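You operate a simulated robot arm through the tools that you are given. There is no shell and no other tool.

Carry out the task below with a simulated robot arm. There is one attempt and no reset: what you move stays moved.

Task
Two level scoops of oats into the big yellow bowl; close the canister.
Fine: tall red scoop, struck on the ledge, back where it stood; none spilt; the other canisters stay shut. Set down upright: tall red scoop.

Only the result counts: the job must be done as asked and must still hold three seconds after the hand-in. Knocking over, shifting, dropping, spilling or breaking anything else fails it.

Robot
A 6-joint arm with a two-finger parallel gripper, fixed in place. Base frame: the origin is at the foot of the arm, x ahead of it, y to its left, z up; the work surface is at about z = 910. Lengths are in mm, angles in rad, forces in N, time in s.
With the tool pointing down near the work surface it reaches from about 360 to 820 mm from the base axis. Its first joint turns from -2.897 to 2.897 rad. Payload 3.91 kg.
The tool frame sits at the grasp point between the pads (the TCP): z along the fingers, y along the line on which they close. The tips reach 30 mm beyond it. Largest opening 110 mm; finger width 20, thickness 10; the body of the gripper, 48 by 112 mm, starts 55 mm behind the TCP.
Orientation is that of the tool frame in the base frame, as [roll, pitch, yaw] about the fixed x, y, z axes, in that order (R = Rz(yaw) Ry(pitch) Rx(roll)). With the fingers straight down and closing along the base's y, the tool's x points along the base's -x, its y along +y and its z along -z.

Tools
- The arm moves only by the tool nudge_tool. Its argument "plan" is a list of rows, each a list of 3 entries, a list of its own where there are three numbers: the shift along the base's x, y, z in units of 20 mm (1.0 is 20 mm), then the turn, a rotation vector about the base's x, y, z in units of 8 degrees (1.0 is 8 degrees), then the gripper command, from -1 (fully open) to 1 (shut), values between in proportion. In form: [[[dx, dy, dz], [wx, wy, wz], grip], ...]. A call has 1 to 20 rows; each row shifts and turns the commanded pose from where the row before left it. A call with a number of a shift or a turn outside -1 to 1 is refused whole. Rows are played at 5 a second. More than 50 mm and 0.15 rad between two rows, or a gripper value outside its range, and nothing of the call is played. Where a pose cannot be reached the arm comes as near as it can. A force on the tool above 40 N (or 10 N above the force at the start of the call, whichever is more), or a blocked arm, ends the call early, and 0.2 s more pass. Each finger travels about 45 mm/s and halts on what it meets, pressing with about 29 N; the grip force reading is that of the motor and also rises with nothing between the fingers. The clock runs only during rows and for 0.2 s after the last one: add rows that do not move to give the fingers time. It gives the time, the measured TCP pose, the force on the tool (base axes), the opening and the grip force at its end, in the units of the frame above (readings bear some noise), with the torque about the TCP (base axes, N m) and any sound that the robot's microphone picked up.
- Cameras (640 x 400 px; columns grow to the right, rows downward): "scene" is fixed at [51.9, 501.4, 1571.9]; the picture's right is [-0.20, -0.98, 0.00], its down [-0.78, 0.16, -0.61] and it looks along [0.60, -0.12, -0.79] (base axes); focal length 250 px, centre (320, 200). "wrist" rides on the gripper at [77, 7, -115] in the tool frame; the picture's right is [-0.09, 1.00, 0.00], its down [-0.80, -0.07, -0.59] and it looks along [-0.59, -0.05, 0.80] (tool axes); focal length 270 px, centre (320, 200). There is no depth. A picture from a camera that has moved, and an enlarged one, comes with that camera's place and axes in the base frame and with its lens.
- get_image(camera): a new picture of that camera. The clock stands still meanwhile.
- slide_trunk(by): slides the trunk up (or, below 0, down) by that many mm; the arm rides with it, the base frame stays. It gives what a move gives, with no picture.
- enlarge(camera, box): a new picture of the part [left, top, right, bottom] of that camera's present view, enlarged. The clock stands still meanwhile.
- sign_off(): hands the job in; it is judged then, once.

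Places have to be worked out from the pictures, the camera data and where the tool is seen. Open the gripper and draw the arm clear of the work before you hand the job in, unless the task says otherwise.

The tools are called after ">>>" as a command line: name --argument value ..., lists and objects as JSON in quotes. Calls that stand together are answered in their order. nudge_tool: Moves the arm, as the interface text tells. Its arguments: {"type":"object","properties":{"plan":{"type":"array"}},"required":["plan"]} The other tools are called the same way: slide_trunk (by) slides the trunk up or down; get_image (camera) takes a picture; enlarge (camera, box) takes an enlarged picture of a part of a camera's view; sign_off () hands the job in.

At the start:

```text
time: 0.0
ee_pos: [404.9, 305.4, 1309.4]
orientation: [-3.142, 0.0, 3.141]
wrist_force: [0.3, 0.0, 0.6]
ft_torque: [-0.01, 0.02, 0.01]
grip_width: 109.9
finger_force: 0.1
trunk travel left (down, up): [-550.0, 60.0]
```

scene: 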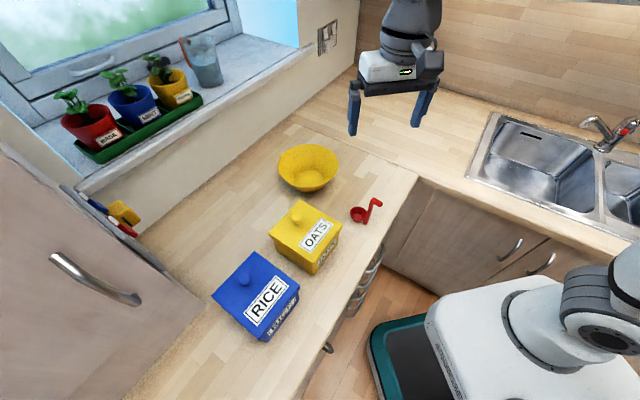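
wrist: 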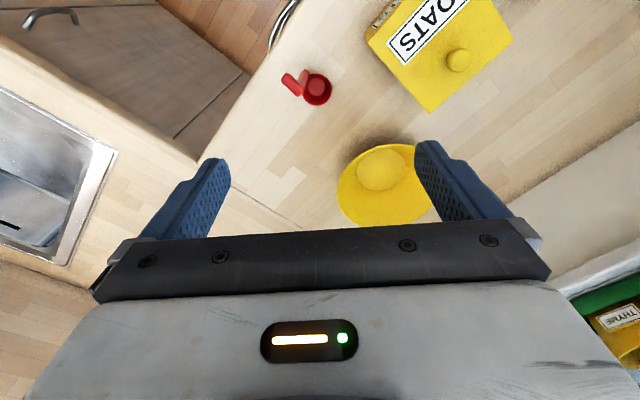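

I begin by looking closely at the oats canister, the red scoop and the bowl with both cameras before I move anything.

>>> enlarge --camera "scene" --box '[200, 130, 400, 350]'

>>> enlarge --camera "wrist" --box '[250, 0, 540, 180]'

>>> enlarge --camera "scene" --box '[330, 170, 410, 240]'

>>> enlarge --camera "scene" --box '[20, 130, 220, 280]'

```text
1.82 times, centred on (300, 240) of scene
camera zoom: at [51.9, 501.4, 1571.9], right [-0.2, -0.98, 0.0], down [-0.78, 0.16, -0.61], along [0.6, -0.12, -0.79], focal length 455 px, centre (356, 127)
```

zoom: 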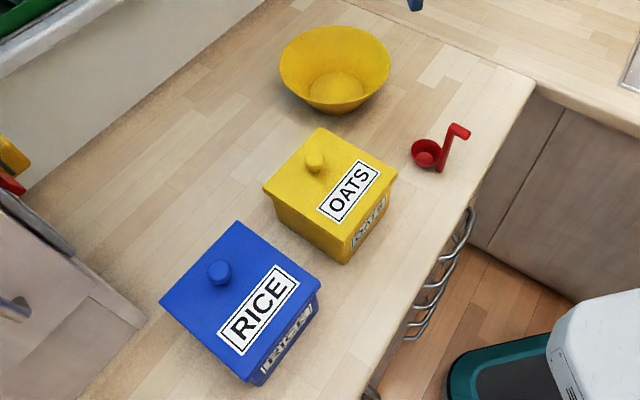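

```text
2.21 times, centred on (395, 90) of wrist
camera zoom: at [328.2, 312.7, 1425.1], right [0.09, 1.0, 0.0], down [0.8, -0.07, 0.59], along [0.59, -0.05, -0.8], focal length 596 px, centre (154, 443)
```

zoom: 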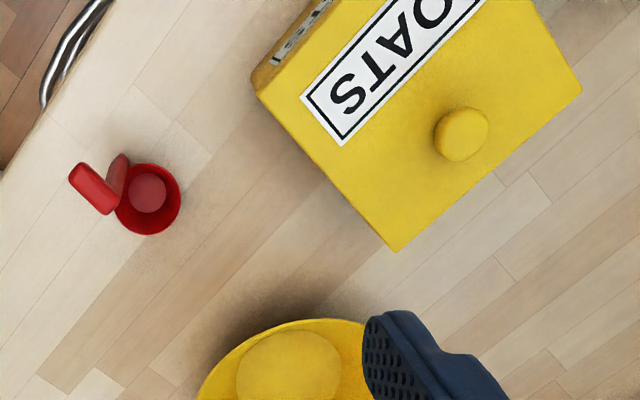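

```text
5.71 times, centred on (370, 205) of scene
camera zoom: at [51.9, 501.4, 1571.9], right [-0.2, -0.98, 0.0], down [-0.78, 0.16, -0.61], along [0.6, -0.12, -0.79], focal length 1431 px, centre (34, 171)
```

zoom: 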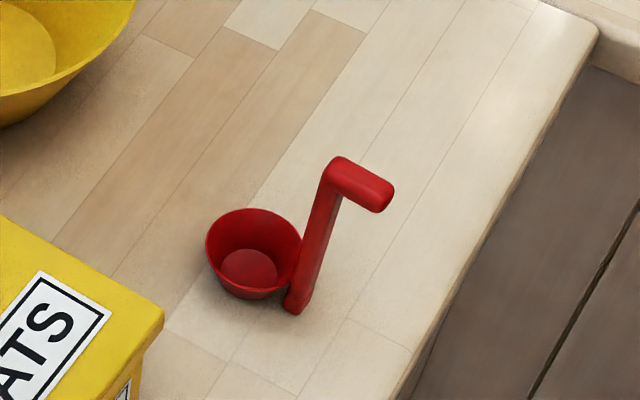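

```text
2.67 times, centred on (120, 205) of scene
camera zoom: at [51.9, 501.4, 1571.9], right [-0.2, -0.98, 0.0], down [-0.78, 0.16, -0.61], along [0.6, -0.12, -0.79], focal length 668 px, centre (853, 187)
```

zoom: 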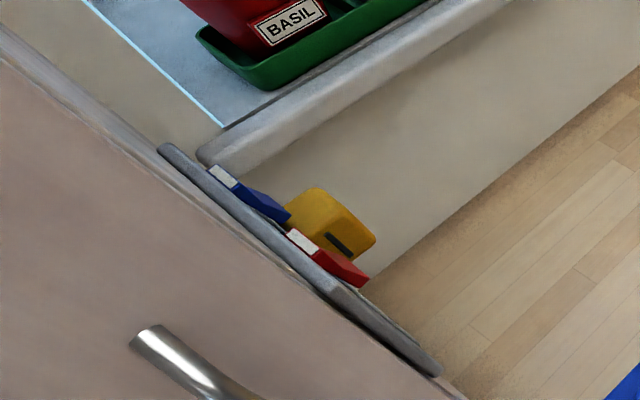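

The scoop's cup stands at about (457, 298), with its stem at about (434, 279) and the hook pointing towards (-0.79, -0.61). The oats knob is near (408, 489, 1036) and the bowl near (638, 421). I move to a viewpoint aligned with the canister to check these.

>>> nudge_tool --plan '[[[-0.875, 0.62, 0], [0, 0, 0.833], -1], [[-0.875, 0.62, 0], [0, 0, 0.833], -1], [[-0.875, 0.62, 0], [0, 0, 0.833], -1], [[-0.875, 0.62, 0], [0, 0, 0.833], -1], [[-0.875, 0.62, 0], [0, 0, 0.833], -1], [[-0.875, 0.62, 0], [0, 0, 0.833], -1], [[0, 0, 0], [0, 0, 0], -1]]'

>>> get_image --camera "wrist"

>>> get_image --camera "scene"

```text
time: 1.6
ee_pos: [298.6, 381.2, 1309.7]
orientation: [3.141, 0.0, -2.44]
wrist_force: [-0.1, -0.2, 0.2]
ft_torque: [0.0, -0.01, -0.01]
grip_width: 110.0
finger_force: 0.1
trunk travel left (down, up): [-550.0, 60.0]
```

```text
taken
camera wrist: at [236.7, 335.8, 1424.8], right [-0.57, 0.82, 0.0], down [0.66, 0.46, 0.59], along [0.49, 0.34, -0.8], focal length 270 px, centre (320, 200)
```

wrist: 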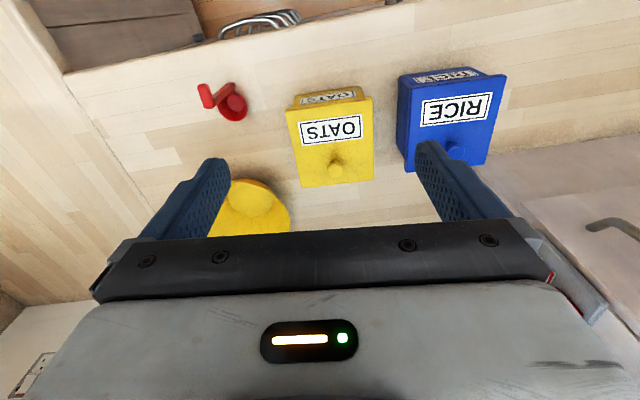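

```text
taken
```

scene: 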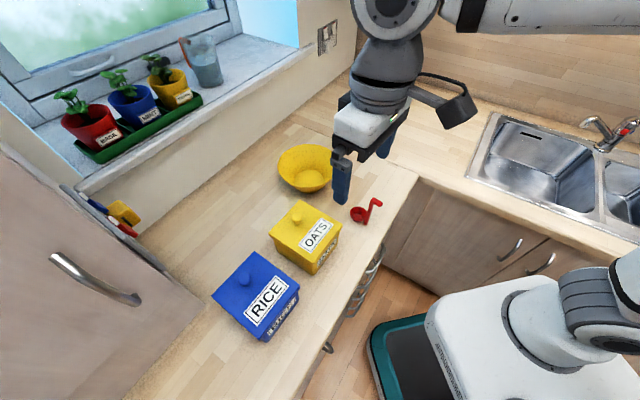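

The aligned view shows the canister square to the gripper. I enlarge it to measure the lid and the scoop.

>>> enlarge --camera "wrist" --box '[260, 70, 420, 200]'

>>> enlarge --camera "wrist" --box '[180, 70, 270, 130]'

>>> enlarge --camera "scene" --box '[255, 185, 355, 285]'

```text
3.08 times, centred on (340, 135) of wrist
camera zoom: at [236.7, 335.8, 1424.8], right [-0.57, 0.82, 0.0], down [0.66, 0.46, 0.59], along [0.49, 0.34, -0.8], focal length 832 px, centre (258, 400)
```

zoom: 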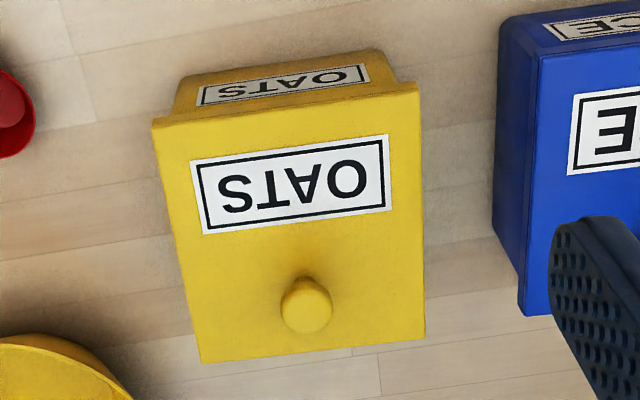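

```text
6.67 times, centred on (225, 100) of wrist
camera zoom: at [236.7, 335.8, 1424.8], right [-0.57, 0.82, 0.0], down [0.66, 0.46, 0.59], along [0.49, 0.34, -0.8], focal length 1802 px, centre (953, 867)
```

zoom: 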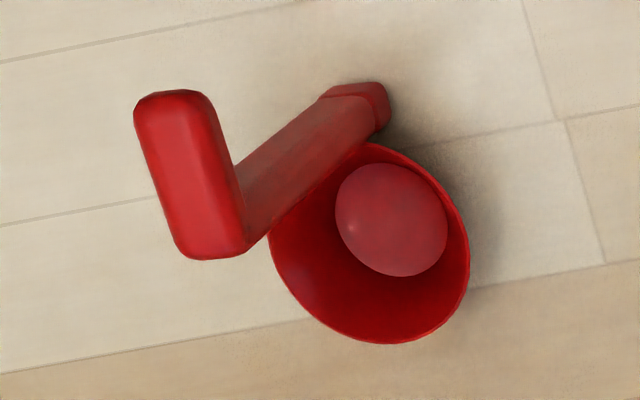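

```text
4.00 times, centred on (305, 235) of scene
camera zoom: at [51.9, 501.4, 1571.9], right [-0.2, -0.98, 0.0], down [-0.78, 0.16, -0.61], along [0.6, -0.12, -0.79], focal length 1001 px, centre (380, 60)
```

zoom: 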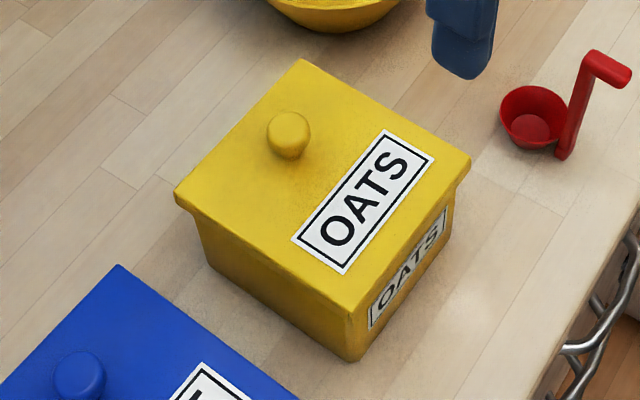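

From both views the lid top is at about z ≈ 1003 and its centre at (388, 471). The knob is at about (405, 487), with its head around z ≈ 1036. I move above the knob at z ≈ 1150 and look again.

>>> nudge_tool --plan '[[[0.665, 0.661, -1], [0, 0, 0], -1], [[0.665, 0.661, -1], [0, 0, 0], -1], [[0.665, 0.661, -1], [0, 0, 0], -1], [[0.665, 0.661, -1], [0, 0, 0], -1], [[0.665, 0.661, -1], [0, 0, 0], -1], [[0.665, 0.661, -1], [0, 0, 0], -1], [[0.665, 0.661, -1], [0, 0, 0], -1], [[0.665, 0.661, -1], [0, 0, 0], -1], [[0, 0, 0], [0, 0, 0], -1]]'

>>> get_image --camera "wrist"

>>> get_image --camera "scene"

```text
time: 3.6
ee_pos: [405.8, 486.6, 1151.3]
orientation: [-3.14, 0.001, -2.442]
wrist_force: [-0.4, -0.4, 0.7]
ft_torque: [0.01, 0.02, -0.01]
grip_width: 109.9
finger_force: 0.0
trunk travel left (down, up): [-550.0, 60.0]
```

```text
taken
camera wrist: at [342.2, 441.8, 1265.3], right [-0.57, 0.82, 0.0], down [0.66, 0.46, 0.59], along [0.49, 0.34, -0.8], focal length 270 px, centre (320, 200)
```

wrist: 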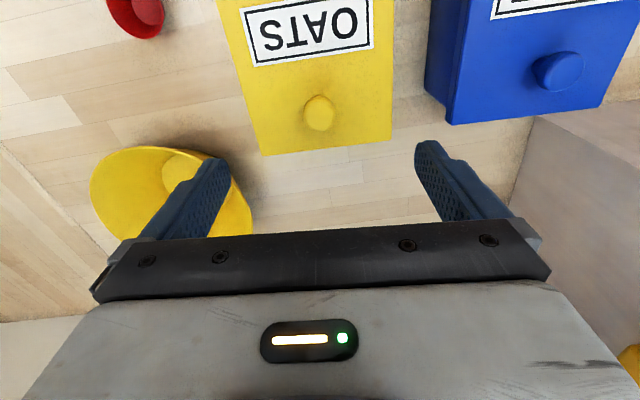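

```text
taken
```

scene: 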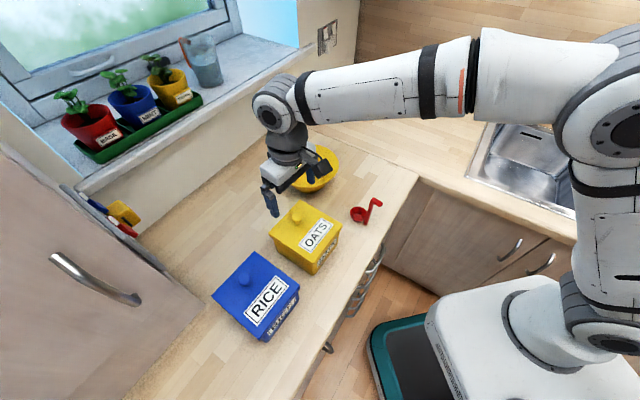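

The knob sits straight beneath the TCP. I descend to z ≈ 1040 with the fingers partly open, so they stay clear of the rice canister.

>>> nudge_tool --plan '[[[0, 0, -1], [0, 0, 0], -0.2], [[0, 0, -1], [0, 0, 0], -0.2], [[0, 0, -1], [0, 0, 0], -0.2], [[0, 0, -1], [0, 0, 0], -0.2], [[0, 0, -1], [0, 0, 0], -0.2], [[0, 0, -0.5], [0, 0, 0], -0.2], [[0, 0, 0], [0, 0, 0], -0.2]]'

>>> get_image --camera "wrist"

>>> enlarge --camera "scene" --box '[230, 160, 370, 280]'

```text
time: 5.2
ee_pos: [406.0, 485.4, 1044.6]
orientation: [-3.141, 0.008, -2.443]
wrist_force: [4.2, 1.3, 31.9]
ft_torque: [-0.23, -0.23, 0.06]
grip_width: 65.9
finger_force: 0.0
trunk travel left (down, up): [-550.0, 60.0]
```

```text
taken
camera wrist: at [342.7, 439.8, 1158.8], right [-0.57, 0.82, 0.0], down [0.66, 0.46, 0.6], along [0.49, 0.35, -0.8], focal length 270 px, centre (320, 200)
```

wrist: 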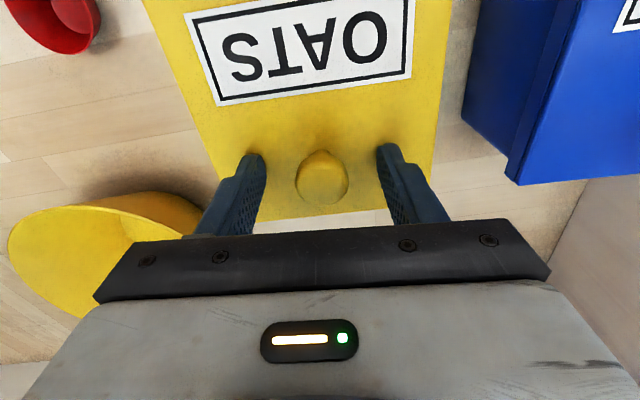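

```text
3.33 times, centred on (300, 220) of scene
camera zoom: at [51.9, 501.4, 1571.9], right [-0.2, -0.98, 0.0], down [-0.78, 0.16, -0.61], along [0.6, -0.12, -0.79], focal length 834 px, centre (387, 133)
```

zoom: 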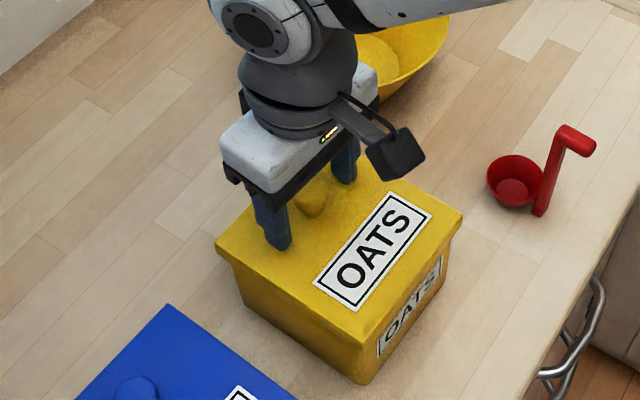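

The tips touched the lid (32 N at TCP z 1044.6), which puts the lid top at z ≈ 1014.5. I raise about 9 mm and close on the knob.

>>> nudge_tool --plan '[[[0, 0, 0.45], [0, 0, 0], -0.2], [[0, 0, 0], [0, 0, 0], -0.2], [[0, 0, 0], [0, 0, 0], 1], [[0, 0, 0], [0, 0, 0], 1], [[0, 0, 0], [0, 0, 0], 1], [[0, 0, 0], [0, 0, 0], 1]]'

>>> get_image --camera "wrist"

```text
time: 6.6
ee_pos: [406.0, 485.6, 1049.1]
orientation: [-3.14, -0.001, -2.443]
wrist_force: [0.3, -0.2, 1.3]
ft_torque: [-0.01, -0.05, -0.01]
grip_width: 26.1
finger_force: 29.0
trunk travel left (down, up): [-550.0, 60.0]
heard: snap
```

```text
taken
camera wrist: at [343.1, 441.1, 1164.1], right [-0.57, 0.82, 0.0], down [0.66, 0.46, 0.59], along [0.49, 0.34, -0.8], focal length 270 px, centre (320, 200)
```

wrist: 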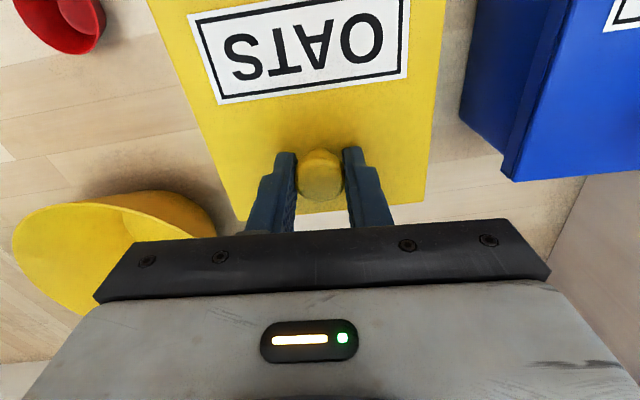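

The knob is gripped at 26 mm and a snap was heard, likely the pads meeting it. I lift a few millimetres and watch the force and the picture.

>>> nudge_tool --plan '[[[0, 0, 0.25], [0, 0, 0], 1], [[0, 0, 0.25], [0, 0, 0], 1], [[0, 0, 0.25], [0, 0, 0], 1], [[0, 0, 0.25], [0, 0, 0], 1], [[0, 0, 0], [0, 0, 0], 1]]'

>>> get_image --camera "wrist"

>>> enlarge --camera "scene" --box '[230, 160, 370, 280]'

```text
time: 7.8
ee_pos: [405.4, 485.3, 1069.1]
orientation: [3.141, -0.001, -2.444]
wrist_force: [-0.6, 0.6, -1.2]
ft_torque: [0.0, 0.01, -0.02]
grip_width: 26.2
finger_force: 28.8
trunk travel left (down, up): [-550.0, 60.0]
```

```text
taken
camera wrist: at [343.1, 441.7, 1184.2], right [-0.57, 0.82, 0.0], down [0.66, 0.46, 0.59], along [0.49, 0.34, -0.8], focal length 270 px, centre (320, 200)
```

wrist: 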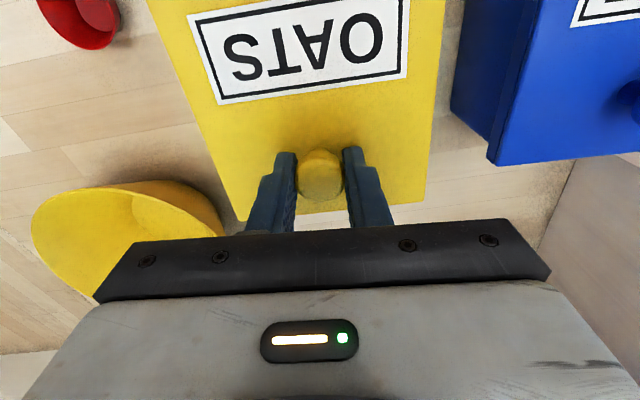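

```text
3.33 times, centred on (300, 220) of scene
camera zoom: at [51.9, 501.4, 1571.9], right [-0.2, -0.98, 0.0], down [-0.78, 0.16, -0.61], along [0.6, -0.12, -0.79], focal length 834 px, centre (387, 133)
```

zoom: 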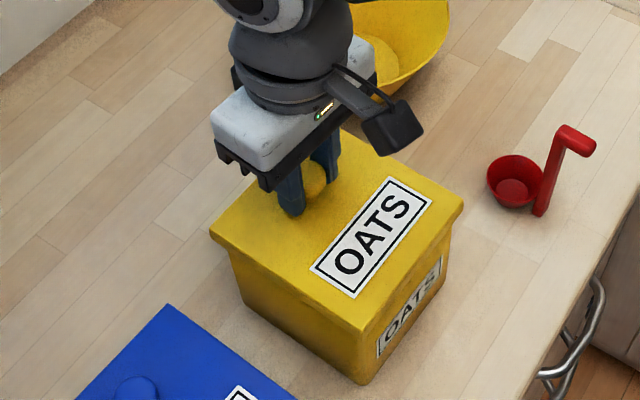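

The lid is a lift-off one and comes away level with the gripper while the canister stays put. I raise it well clear and then look into the canister.

>>> nudge_tool --plan '[[[0, 0, 1], [0, 0, 0], 1], [[0, 0, 1], [0, 0, 0], 1], [[0, 0, 1], [0, 0, 0], 1], [[0, 0, 1], [0, 0, 0], 1], [[0, 0, 1], [0, 0, 0], 1], [[0, 0, 0.5], [0, 0, 0], 1], [[0, 0, 0], [0, 0, 0], 1]]'

>>> get_image --camera "scene"

>>> get_image --camera "wrist"

```text
time: 9.4
ee_pos: [406.0, 485.9, 1180.3]
orientation: [-3.14, 0.0, -2.444]
wrist_force: [-0.3, 0.8, -0.5]
ft_torque: [0.0, -0.02, 0.0]
grip_width: 26.0
finger_force: 28.7
trunk travel left (down, up): [-550.0, 60.0]
```

```text
taken
```

scene: 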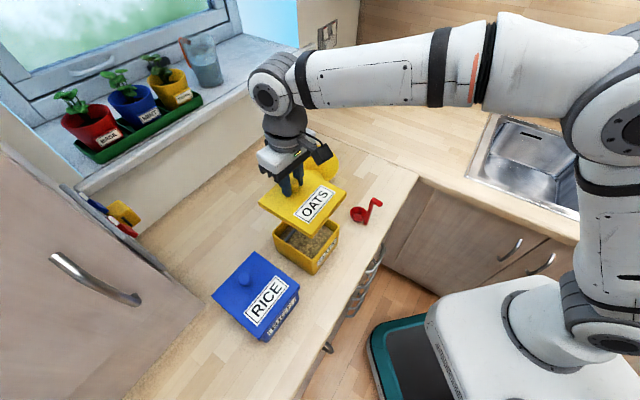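

```text
taken
camera wrist: at [343.7, 441.7, 1294.6], right [-0.57, 0.82, 0.0], down [0.66, 0.46, 0.59], along [0.49, 0.34, -0.8], focal length 270 px, centre (320, 200)
```

wrist: 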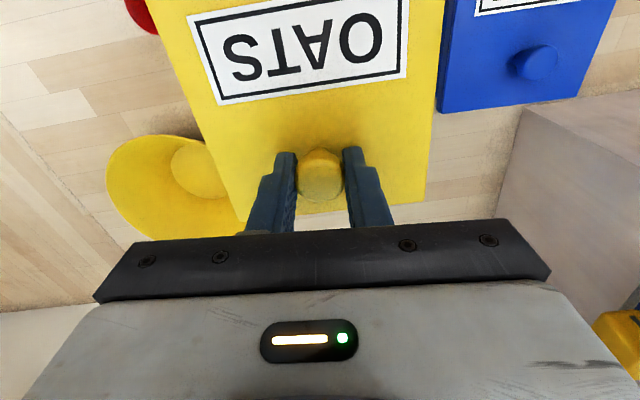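

The canister is open and full of oats. I carry the lid, at z ≈ 1180 and above the scoop, to free counter on the right with its centre at about (560, 240).

>>> nudge_tool --plan '[[[0.735, -0.95, 0], [0, 0, 0], 1], [[0.735, -0.95, 0], [0, 0, 0], 1], [[0.735, -0.95, 0], [0, 0, 0], 1], [[0.735, -0.95, 0], [0, 0, 0], 1], [[0.735, -0.95, 0], [0, 0, 0], 1], [[0.735, -0.95, 0], [0, 0, 0], 1], [[0.735, -0.95, 0], [0, 0, 0], 1], [[0.735, -0.95, 0], [0, 0, 0], 1], [[0.735, -0.95, 0], [0, 0, 0], 1], [[0.735, -0.95, 0], [0, 0, 0], 1], [[0.735, -0.95, 0], [0, 0, 0], 1], [[0.735, -0.95, 0], [0, 0, 0], 1], [[0, 0, 0], [0, 0, 0], 1]]'

>>> get_image --camera "scene"

>>> get_image --camera "wrist"

>>> enlarge --camera "scene" --box '[255, 195, 365, 285]'

```text
time: 12.2
ee_pos: [582.2, 258.3, 1179.3]
orientation: [-3.14, -0.002, -2.445]
wrist_force: [0.0, -0.4, 0.2]
ft_torque: [0.01, -0.04, 0.02]
grip_width: 26.0
finger_force: 29.2
trunk travel left (down, up): [-550.0, 60.0]
```

```text
taken
```

scene: 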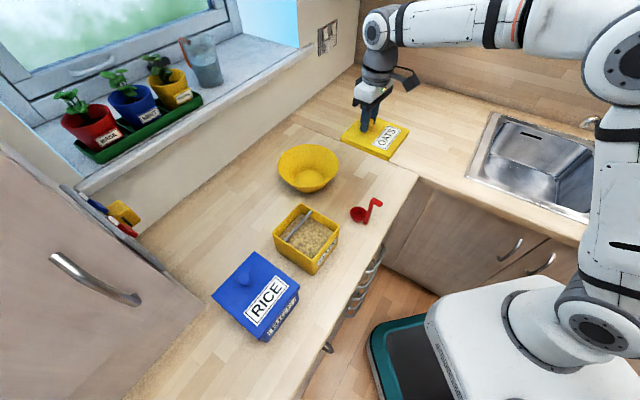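

```text
taken
camera wrist: at [519.8, 213.4, 1294.4], right [-0.57, 0.82, 0.0], down [0.66, 0.46, 0.59], along [0.49, 0.34, -0.8], focal length 270 px, centre (320, 200)
```

wrist: 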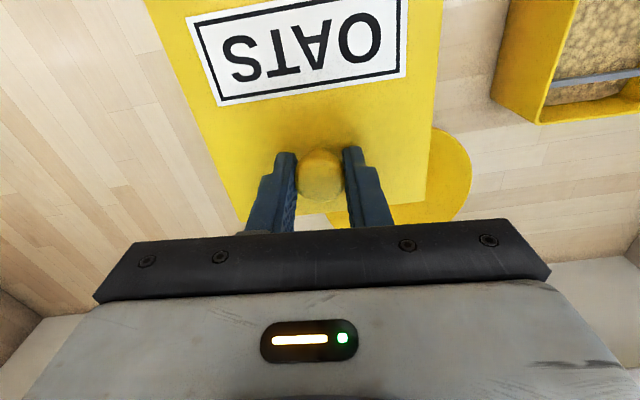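

```text
4.44 times, centred on (310, 240) of scene
camera zoom: at [51.9, 501.4, 1571.9], right [-0.2, -0.98, 0.0], down [-0.78, 0.16, -0.61], along [0.6, -0.12, -0.79], focal length 1113 px, centre (364, 22)
```

zoom: 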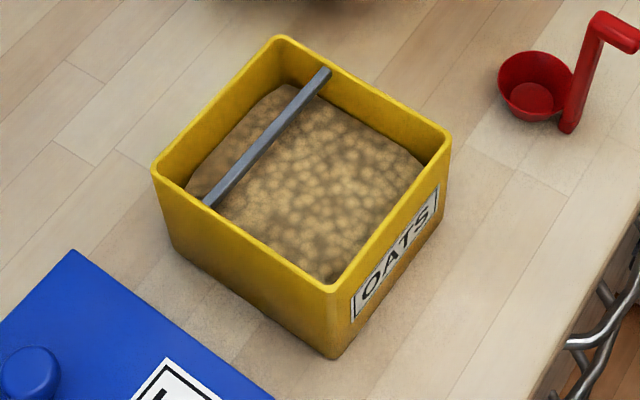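

The open canister shows a grey strike bar across its back part, and the oats sit below the rim. I shift the lid slightly for clearance from the bowl and lower it to near the counter.

>>> nudge_tool --plan '[[[0.15, -0.55, 0], [0, 0, 0], 1], [[0.15, -0.55, 0], [0, 0, 0], 1], [[0, 0, -1], [0, 0, 0], 1], [[0, 0, -1], [0, 0, 0], 1], [[0, 0, -1], [0, 0, 0], 1], [[0, 0, -1], [0, 0, 0], 1], [[0, 0, -1], [0, 0, 0], 1], [[0, 0, -1], [0, 0, 0], 1], [[0, 0, -1], [0, 0, 0], 1], [[0, 0, -1], [0, 0, 0], 1], [[0, 0, -1], [0, 0, 0], 1], [[0, 0, 0], [0, 0, 0], 1]]'

>>> get_image --camera "scene"

>>> get_image --camera "wrist"

```text
time: 14.8
ee_pos: [588.2, 237.1, 998.9]
orientation: [-3.141, 0.001, -2.443]
wrist_force: [0.1, -0.8, -0.4]
ft_torque: [0.02, 0.01, 0.02]
grip_width: 26.1
finger_force: 28.9
trunk travel left (down, up): [-550.0, 60.0]
```

```text
taken
```

scene: 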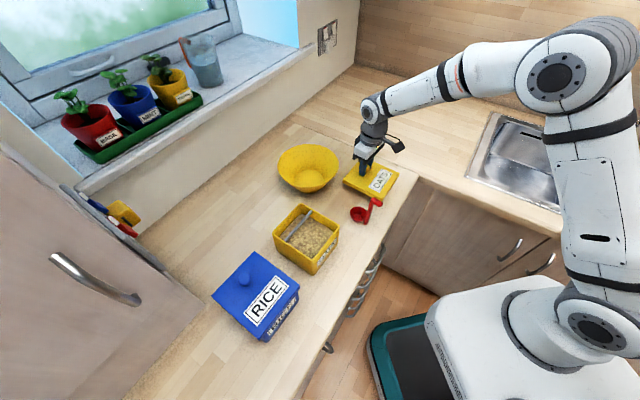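

```text
taken
camera wrist: at [525.3, 192.4, 1113.5], right [-0.57, 0.82, 0.0], down [0.66, 0.46, 0.59], along [0.49, 0.34, -0.8], focal length 270 px, centre (320, 200)
```

wrist: 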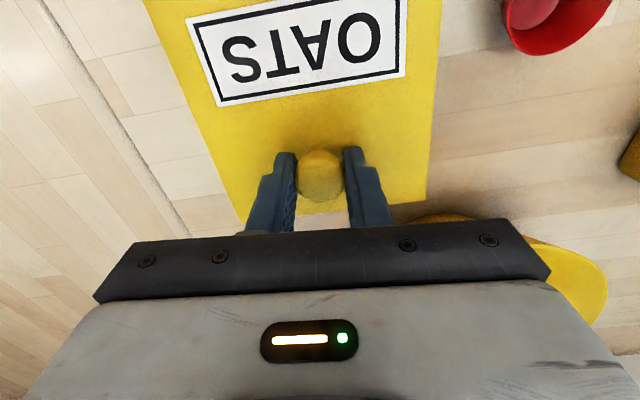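

Before the last descent I check the gap between the lid's corner and the bowl rim.

>>> enlarge --camera "scene" --box '[270, 130, 410, 230]'

>>> enlarge --camera "wrist" --box '[360, 120, 640, 340]'

```text
4.00 times, centred on (340, 180) of scene
camera zoom: at [51.9, 501.4, 1571.9], right [-0.2, -0.98, 0.0], down [-0.78, 0.16, -0.61], along [0.6, -0.12, -0.79], focal length 1001 px, centre (240, 280)
```

zoom: 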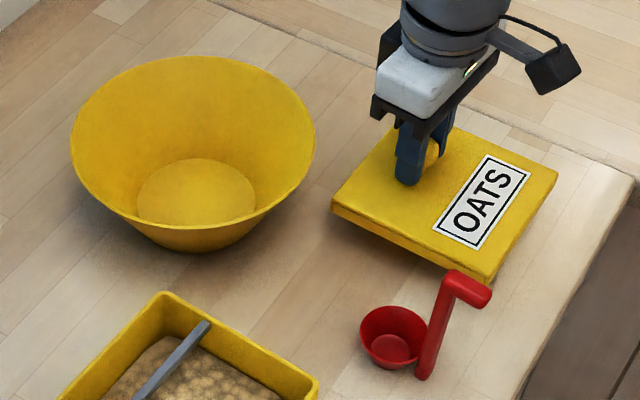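

```text
1.82 times, centred on (500, 230) of wrist
camera zoom: at [525.3, 192.4, 1113.5], right [-0.57, 0.82, 0.0], down [0.66, 0.46, 0.59], along [0.49, 0.34, -0.8], focal length 491 px, centre (-7, 146)
```

zoom: 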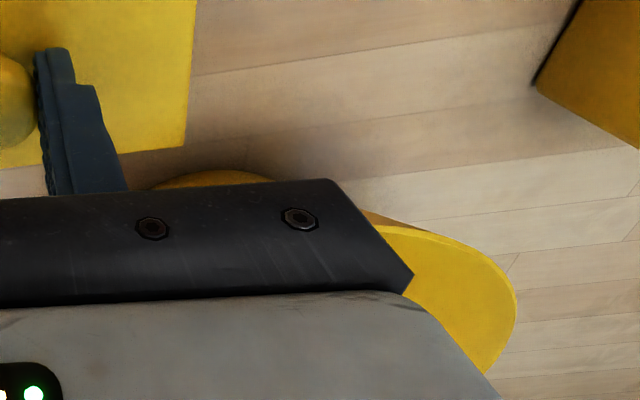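

The bowl's rim is at z ≈ 990, centred near (646, 418) with a radius of about 101, so the lid corner clears it by about 18 mm. I lower the lid gently onto the counter.

>>> nudge_tool --plan '[[[0, 0, -0.5], [0, 0, 0], 1], [[0, 0, -0.5], [0, 0, 0], 1], [[0, 0, -0.3], [0, 0, 0], 1], [[0, 0, -0.15], [0, 0, 0], 1], [[0, 0, -0.15], [0, 0, 0], 1], [[0, 0, 0], [0, 0, 0], 1]]'

>>> enlarge --camera "scene" --box '[270, 130, 410, 230]'

```text
time: 16.2
ee_pos: [588.4, 237.3, 967.0]
orientation: [3.142, 0.0, -2.444]
wrist_force: [1.0, 0.3, -1.2]
ft_torque: [0.01, 0.0, 0.0]
grip_width: 26.4
finger_force: 29.0
trunk travel left (down, up): [-550.0, 60.0]
```

```text
4.00 times, centred on (340, 180) of scene
camera zoom: at [51.9, 501.4, 1571.9], right [-0.2, -0.98, 0.0], down [-0.78, 0.16, -0.61], along [0.6, -0.12, -0.79], focal length 1001 px, centre (240, 280)
```

zoom: 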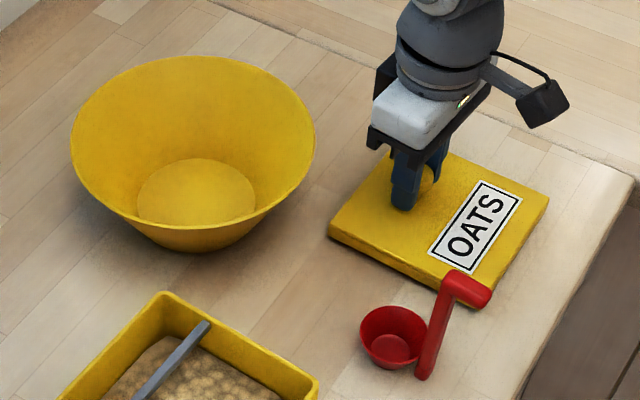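

The lid is nearly down with no contact force yet. I keep lowering in small steps until it touches.

>>> nudge_tool --plan '[[[0, 0, -0.1], [0, 0, 0], 1], [[0, 0, -0.1], [0, 0, 0], 1], [[0, 0, -0.1], [0, 0, 0], 1], [[0, 0, 0], [0, 0, 0], 1]]'

```text
time: 17.2
ee_pos: [588.2, 236.9, 962.0]
orientation: [-3.141, 0.0, -2.444]
wrist_force: [0.4, 0.8, 1.9]
ft_torque: [-0.09, 0.13, 0.03]
grip_width: 26.3
finger_force: 28.9
trunk travel left (down, up): [-550.0, 60.0]
```

A small torque hints at first contact near TCP z ≈ 962. I press down just a little more to confirm.

>>> nudge_tool --plan '[[[0, 0, -0.07], [0, 0, 0], 1], [[0, 0, -0.07], [0, 0, 0], 1], [[0, 0, 0], [0, 0, 0], 1]]'

```text
time: 18.0
ee_pos: [588.7, 235.0, 959.9]
orientation: [-3.138, 0.004, -2.443]
wrist_force: [4.2, 3.8, 22.9]
ft_torque: [-0.07, 0.09, 0.01]
grip_width: 26.0
finger_force: 29.5
trunk travel left (down, up): [-550.0, 60.0]
```

The lid is on the counter (23 N). I ease off and open the fingers, then lift.

>>> nudge_tool --plan '[[[0, 0, 0.1], [0, 0, 0], 1], [[0, 0, 0], [0, 0, 0], 0.1], [[0, 0, 0], [0, 0, 0], 0.1], [[0, 0, 0], [0, 0, 0], 0.1], [[0, 0, 0], [0, 0, 0], 0.1]]'

>>> nudge_tool --plan '[[[0, 0, 0.5], [0, 0, 0], 0.1], [[0, 0, 1], [0, 0, 0], 0.1], [[0, 0, 1], [0, 0, 0], 0.1], [[0, 0, 1], [0, 0, 0], 0.1], [[0, 0, 1], [0, 0, 0], 0.1], [[0, 0, 1], [0, 0, 0], 0.1], [[0, 0, 1], [0, 0, 0], 0.1], [[0, 0, 0], [0, 0, 0], 0.1]]'

>>> get_image --camera "wrist"

>>> enlarge --camera "scene" --box '[270, 130, 410, 230]'

```text
time: 19.2
ee_pos: [589.1, 235.9, 959.7]
orientation: [-3.141, 0.0, -2.443]
wrist_force: [0.5, -0.3, -0.7]
ft_torque: [-0.01, -0.01, 0.02]
grip_width: 49.3
finger_force: 0.1
trunk travel left (down, up): [-550.0, 60.0]
```

```text
time: 21.0
ee_pos: [588.4, 237.0, 1091.4]
orientation: [3.141, 0.001, -2.444]
wrist_force: [-0.2, 0.1, 0.0]
ft_torque: [0.02, -0.04, 0.02]
grip_width: 49.6
finger_force: 0.0
trunk travel left (down, up): [-550.0, 60.0]
```

```text
taken
camera wrist: at [526.0, 192.1, 1205.6], right [-0.57, 0.82, 0.0], down [0.66, 0.46, 0.59], along [0.49, 0.34, -0.8], focal length 270 px, centre (320, 200)
```

wrist: 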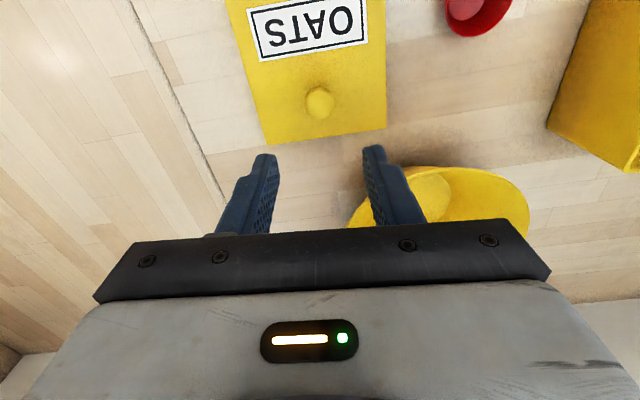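

```text
4.00 times, centred on (340, 180) of scene
camera zoom: at [51.9, 501.4, 1571.9], right [-0.2, -0.98, 0.0], down [-0.78, 0.16, -0.61], along [0.6, -0.12, -0.79], focal length 1001 px, centre (240, 280)
```

zoom: 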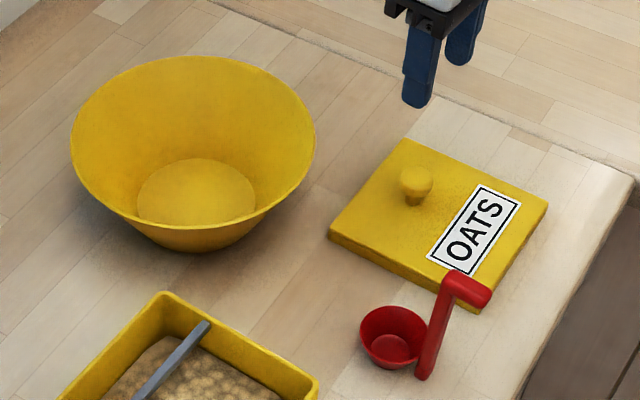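

The lid is released and rests flat; its re-grasp pose is TCP (588.7, 236, 960). Next I move to a close viewpoint over the scoop to measure its handle.

>>> nudge_tool --plan '[[[0, 0, 1], [0, 0, 0], -0.3], [[0, 0, 1], [0, 0, 0], -0.3], [[0, 0, 0.5], [0, 0, 0], -0.3], [[-1, 0.1, 0.1], [0, 0, -0.1], -0.3], [[-1, 0.1, 0.1], [0, 0, -0.1], -0.3], [[-1, 0.1, 0.1], [0, 0, 0], -0.3], [[-1, 0.1, 0.1], [0, 0, 0], -0.3], [[-1, 0.1, 0], [0, 0, 0], -0.3], [[-1, 0.1, 0], [0, 0, 0], -0.3], [[-1, 0.1, 0], [0, 0, 0], -0.3], [[-1, 0.1, 0], [0, 0, 0], -0.3], [[-1, 0.1, 0], [0, 0, 0], -0.3], [[-1, 0.1, 0], [0, 0, 0], -0.3], [[0, 0, 0], [0, 0, 0], -0.3]]'

>>> get_image --camera "wrist"

>>> enlarge --camera "wrist" --box '[280, 0, 440, 160]'

```text
time: 24.0
ee_pos: [388.6, 256.4, 1149.3]
orientation: [-3.14, 0.0, -2.471]
wrist_force: [0.1, 0.4, 0.3]
ft_torque: [-0.01, -0.03, -0.03]
grip_width: 71.4
finger_force: 0.2
trunk travel left (down, up): [-550.0, 60.0]
```

```text
taken
camera wrist: at [324.4, 213.4, 1264.0], right [-0.55, 0.84, 0.0], down [0.67, 0.44, 0.59], along [0.5, 0.33, -0.8], focal length 270 px, centre (320, 200)
```

wrist: 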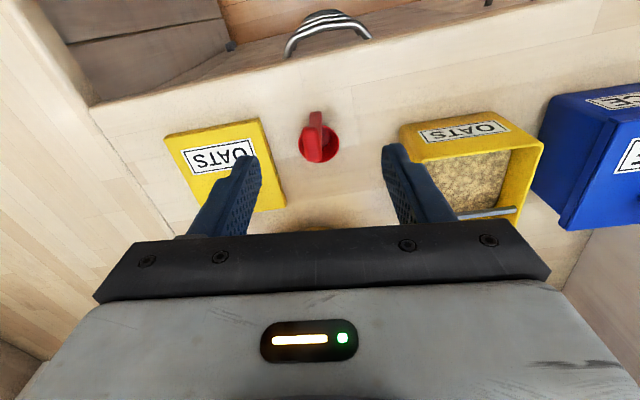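

```text
2.50 times, centred on (360, 80) of wrist
camera zoom: at [324.4, 213.4, 1264.0], right [-0.55, 0.84, 0.0], down [0.67, 0.44, 0.59], along [0.5, 0.33, -0.8], focal length 676 px, centre (220, 500)
```

zoom: 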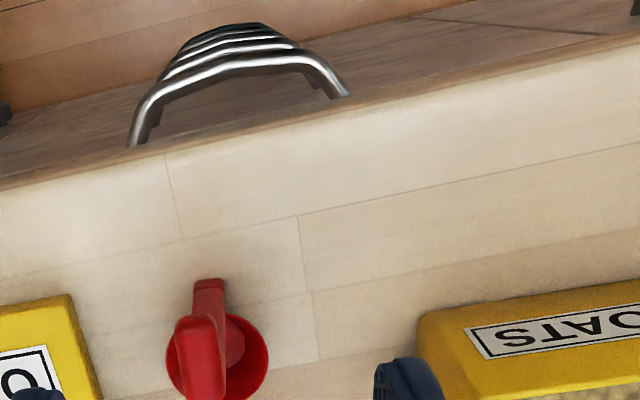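

I zoom further on the scoop to pin down the stem axis and handle direction.

>>> enlarge --camera "wrist" --box '[290, 100, 350, 170]'

>>> enlarge --camera "wrist" --box '[380, 90, 560, 230]'

>>> get_image --camera "scene"

```text
5.71 times, centred on (320, 135) of wrist
camera zoom: at [324.4, 213.4, 1264.0], right [-0.55, 0.84, 0.0], down [0.67, 0.44, 0.59], along [0.5, 0.33, -0.8], focal length 1544 px, centre (320, 571)
```

zoom: 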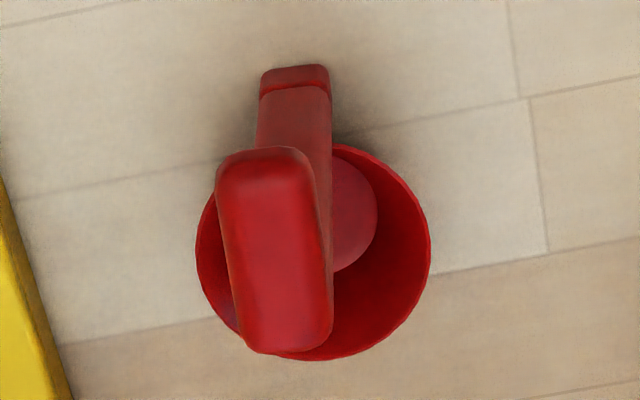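

```text
2.86 times, centred on (470, 160) of wrist
camera zoom: at [324.4, 213.4, 1264.0], right [-0.55, 0.84, 0.0], down [0.67, 0.44, 0.59], along [0.5, 0.33, -0.8], focal length 772 px, centre (-109, 314)
```

zoom: 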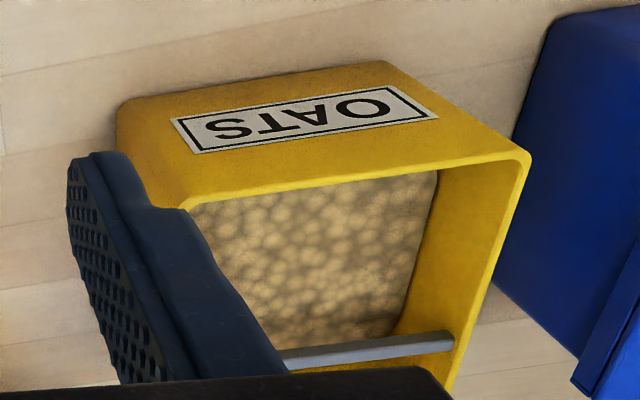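

```text
taken
```

scene: 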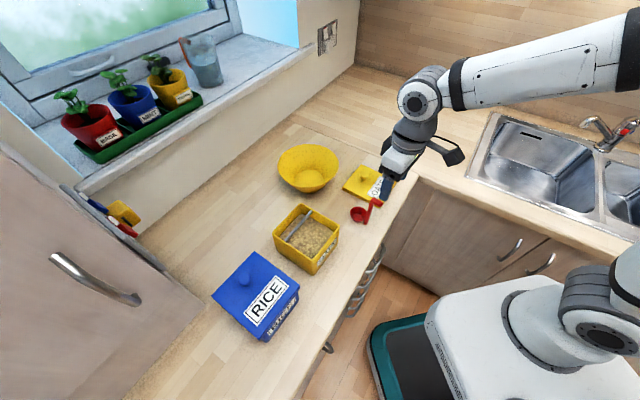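

I measure the stem axis at about (426, 274), the bar top at z ≈ 1035 running from (429, 277) to (404, 256.5), and the cup centre at (451, 295.5). I tilt the tool 45° (so I can roll the scoop over later) and move above the stem, testing reach.

>>> nudge_tool --plan '[[[0.312, 0.147, -0.327], [0.583, -0.735, 0], -0.3], [[0.312, 0.147, -0.327], [0.583, -0.735, 0], -0.3], [[0.312, 0.147, -0.327], [0.583, -0.735, 0], -0.3], [[0.312, 0.147, -0.327], [0.583, -0.735, 0], -0.3], [[0.312, 0.147, -0.327], [0.583, -0.735, 0], -0.3], [[0.312, 0.147, -0.327], [0.583, -0.735, 0], -0.3], [[0, 0, 0], [0, 0, 0.1], -0.3], [[0, 0, 0], [0, 0, 0], -0.3]]'

>>> get_image --camera "scene"

>>> get_image --camera "wrist"

```text
time: 25.8
ee_pos: [427.0, 274.3, 1109.1]
orientation: [3.14, 0.786, -2.457]
wrist_force: [-0.3, -0.4, 1.4]
ft_torque: [0.0, 0.02, 0.0]
grip_width: 71.8
finger_force: 0.1
trunk travel left (down, up): [-550.0, 60.0]
```

```text
taken
```

scene: 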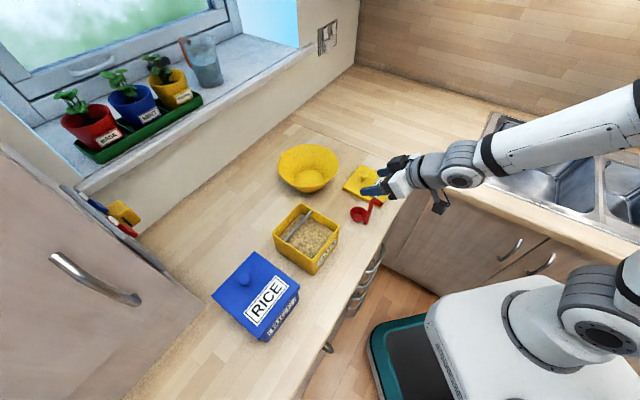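

```text
taken
camera wrist: at [316.9, 193.0, 1136.0], right [-0.58, 0.81, 0.06], down [0.16, 0.04, 0.99], along [0.8, 0.58, -0.15], focal length 270 px, centre (320, 200)
```

wrist: 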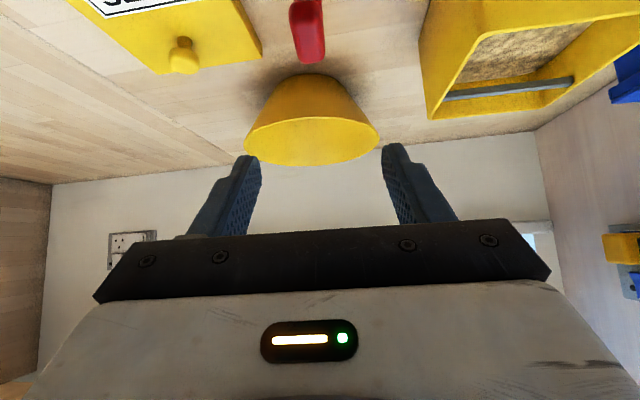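

The 45° pose is reached and the bar lies centred between the fingers. I descend straight down to TCP z ≈ 1005.

>>> nudge_tool --plan '[[[0, 0, -1], [0, 0, 0], -0.3], [[0, 0, -1], [0, 0, 0], -0.3], [[0, 0, -1], [0, 0, 0], -0.3], [[0, 0, -1], [0, 0, 0], -0.3], [[0, 0, -0.7], [0, 0, 0], -0.3], [[0, 0, -0.5], [0, 0, 0], -0.3], [[0, 0, 0], [0, 0, 0], -0.3]]'

>>> enlarge --camera "scene" --box '[330, 150, 450, 240]'

>>> get_image --camera "wrist"

```text
time: 27.4
ee_pos: [425.5, 274.0, 1006.1]
orientation: [-3.14, 0.785, -2.458]
wrist_force: [-0.4, -0.4, 0.1]
ft_torque: [-0.01, -0.01, -0.01]
grip_width: 71.2
finger_force: 0.1
trunk travel left (down, up): [-550.0, 60.0]
```

```text
4.44 times, centred on (390, 195) of scene
camera zoom: at [51.9, 501.4, 1571.9], right [-0.2, -0.98, 0.0], down [-0.78, 0.16, -0.61], along [0.6, -0.12, -0.79], focal length 1113 px, centre (9, 222)
```

zoom: 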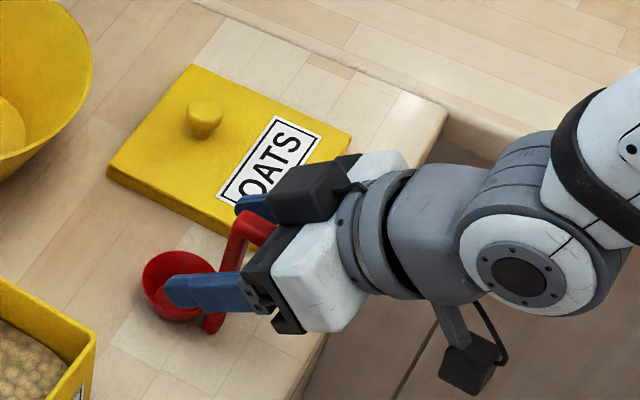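

```text
taken
camera wrist: at [316.7, 193.2, 1032.4], right [-0.58, 0.81, 0.06], down [0.16, 0.04, 0.99], along [0.8, 0.58, -0.15], focal length 270 px, centre (320, 200)
```

wrist: 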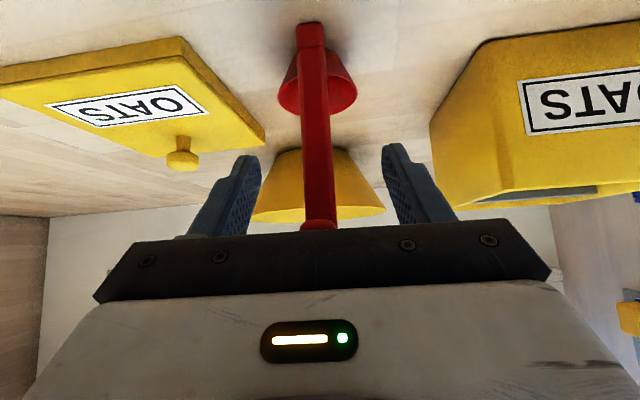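

The stem stands between the fingers. I enlarge to centre it exactly so that closing does not shove the scoop.

>>> enlarge --camera "wrist" --box '[230, 20, 410, 240]'

```text
1.82 times, centred on (320, 130) of wrist
camera zoom: at [316.7, 193.2, 1032.4], right [-0.58, 0.81, 0.06], down [0.16, 0.04, 0.99], along [0.8, 0.58, -0.15], focal length 491 px, centre (320, 327)
```

zoom: 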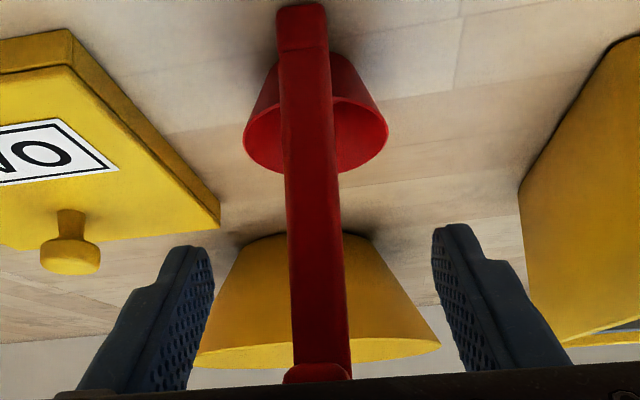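

The stem is centred (column 319 against the TCP's 320). I close the gripper on it.

>>> nudge_tool --plan '[[[0, 0, 0], [0, 0, 0], 0.3], [[0, 0, 0], [0, 0, 0], 0.5], [[0, 0, 0], [0, 0, 0], 0.6], [[0, 0, 0], [0, 0, 0], 1], [[0, 0, 0], [0, 0, 0], 1], [[0, 0, 0], [0, 0, 0], 1], [[0, 0, 0], [0, 0, 0], 1]]'

>>> get_image --camera "wrist"

>>> enlarge --camera "scene" --box '[330, 150, 450, 240]'

```text
time: 29.0
ee_pos: [425.4, 273.3, 1006.2]
orientation: [-3.141, 0.786, -2.459]
wrist_force: [0.4, -1.3, 0.6]
ft_torque: [0.05, -0.02, 0.0]
grip_width: 15.3
finger_force: 28.6
trunk travel left (down, up): [-550.0, 60.0]
```

```text
taken
camera wrist: at [316.8, 193.2, 1032.6], right [-0.58, 0.81, 0.06], down [0.16, 0.04, 0.99], along [0.8, 0.58, -0.15], focal length 270 px, centre (320, 200)
```

wrist: 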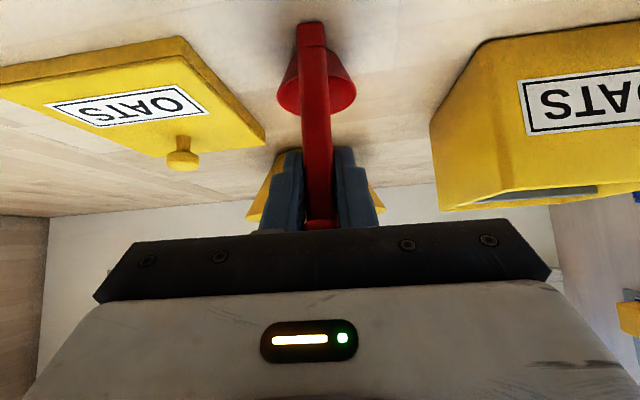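

```text
4.44 times, centred on (390, 195) of scene
camera zoom: at [51.9, 501.4, 1571.9], right [-0.2, -0.98, 0.0], down [-0.78, 0.16, -0.61], along [0.6, -0.12, -0.79], focal length 1113 px, centre (9, 222)
```

zoom: 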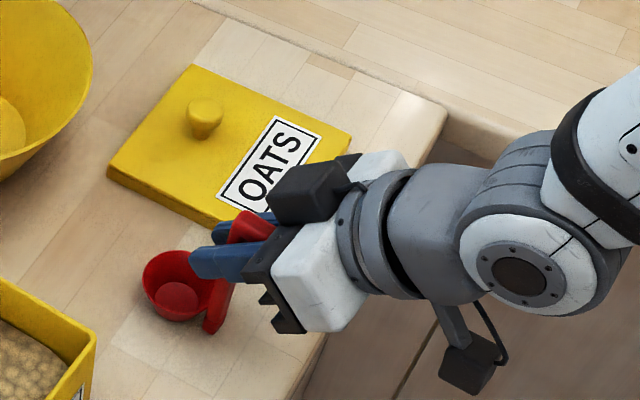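

The scoop is gripped at 15.3 mm. I record the grasp pose as TCP (425.5, 273.6, 1006), 45° tilt, yaw -2.459, and lift straight up.

>>> nudge_tool --plan '[[[0, 0, 0.3], [0, 0, 0], 1], [[0, 0, 0.7], [0, 0, 0], 1], [[0, 0, 1], [0, 0, 0], 1], [[0, 0, 1], [0, 0, 0], 1], [[0, 0, 1], [0, 0, 0], 1], [[0, 0, 1], [0, 0, 0], 1], [[0, 0, 1], [0, 0, 0], 1], [[0, 0, 0], [0, 0, 0], 1]]'

>>> get_image --camera "wrist"

>>> enlarge --camera "scene" --box '[330, 120, 450, 220]'

```text
time: 30.8
ee_pos: [426.6, 272.9, 1126.0]
orientation: [-3.141, 0.785, -2.46]
wrist_force: [-0.1, 0.0, 0.1]
ft_torque: [0.03, 0.02, -0.02]
grip_width: 15.6
finger_force: 28.8
trunk travel left (down, up): [-550.0, 60.0]
```

```text
taken
camera wrist: at [317.1, 193.2, 1152.9], right [-0.58, 0.81, 0.06], down [0.16, 0.04, 0.99], along [0.8, 0.58, -0.15], focal length 270 px, centre (320, 200)
```

wrist: 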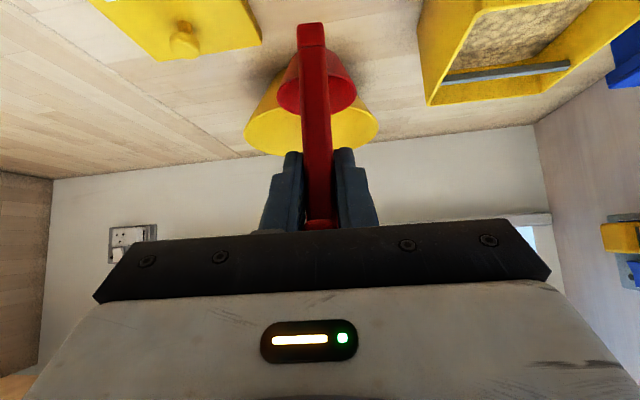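

```text
4.00 times, centred on (390, 170) of scene
camera zoom: at [51.9, 501.4, 1571.9], right [-0.2, -0.98, 0.0], down [-0.78, 0.16, -0.61], along [0.6, -0.12, -0.79], focal length 1001 px, centre (40, 320)
```

zoom: 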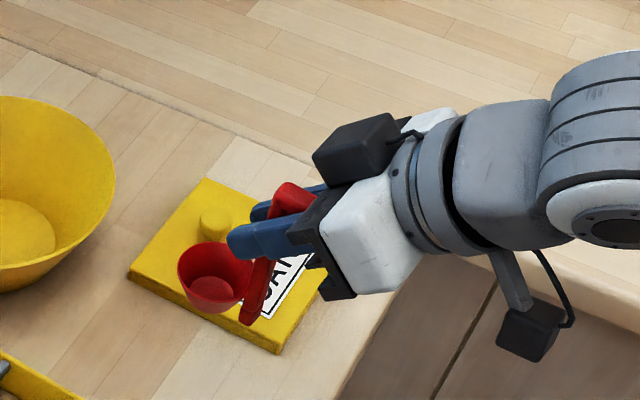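

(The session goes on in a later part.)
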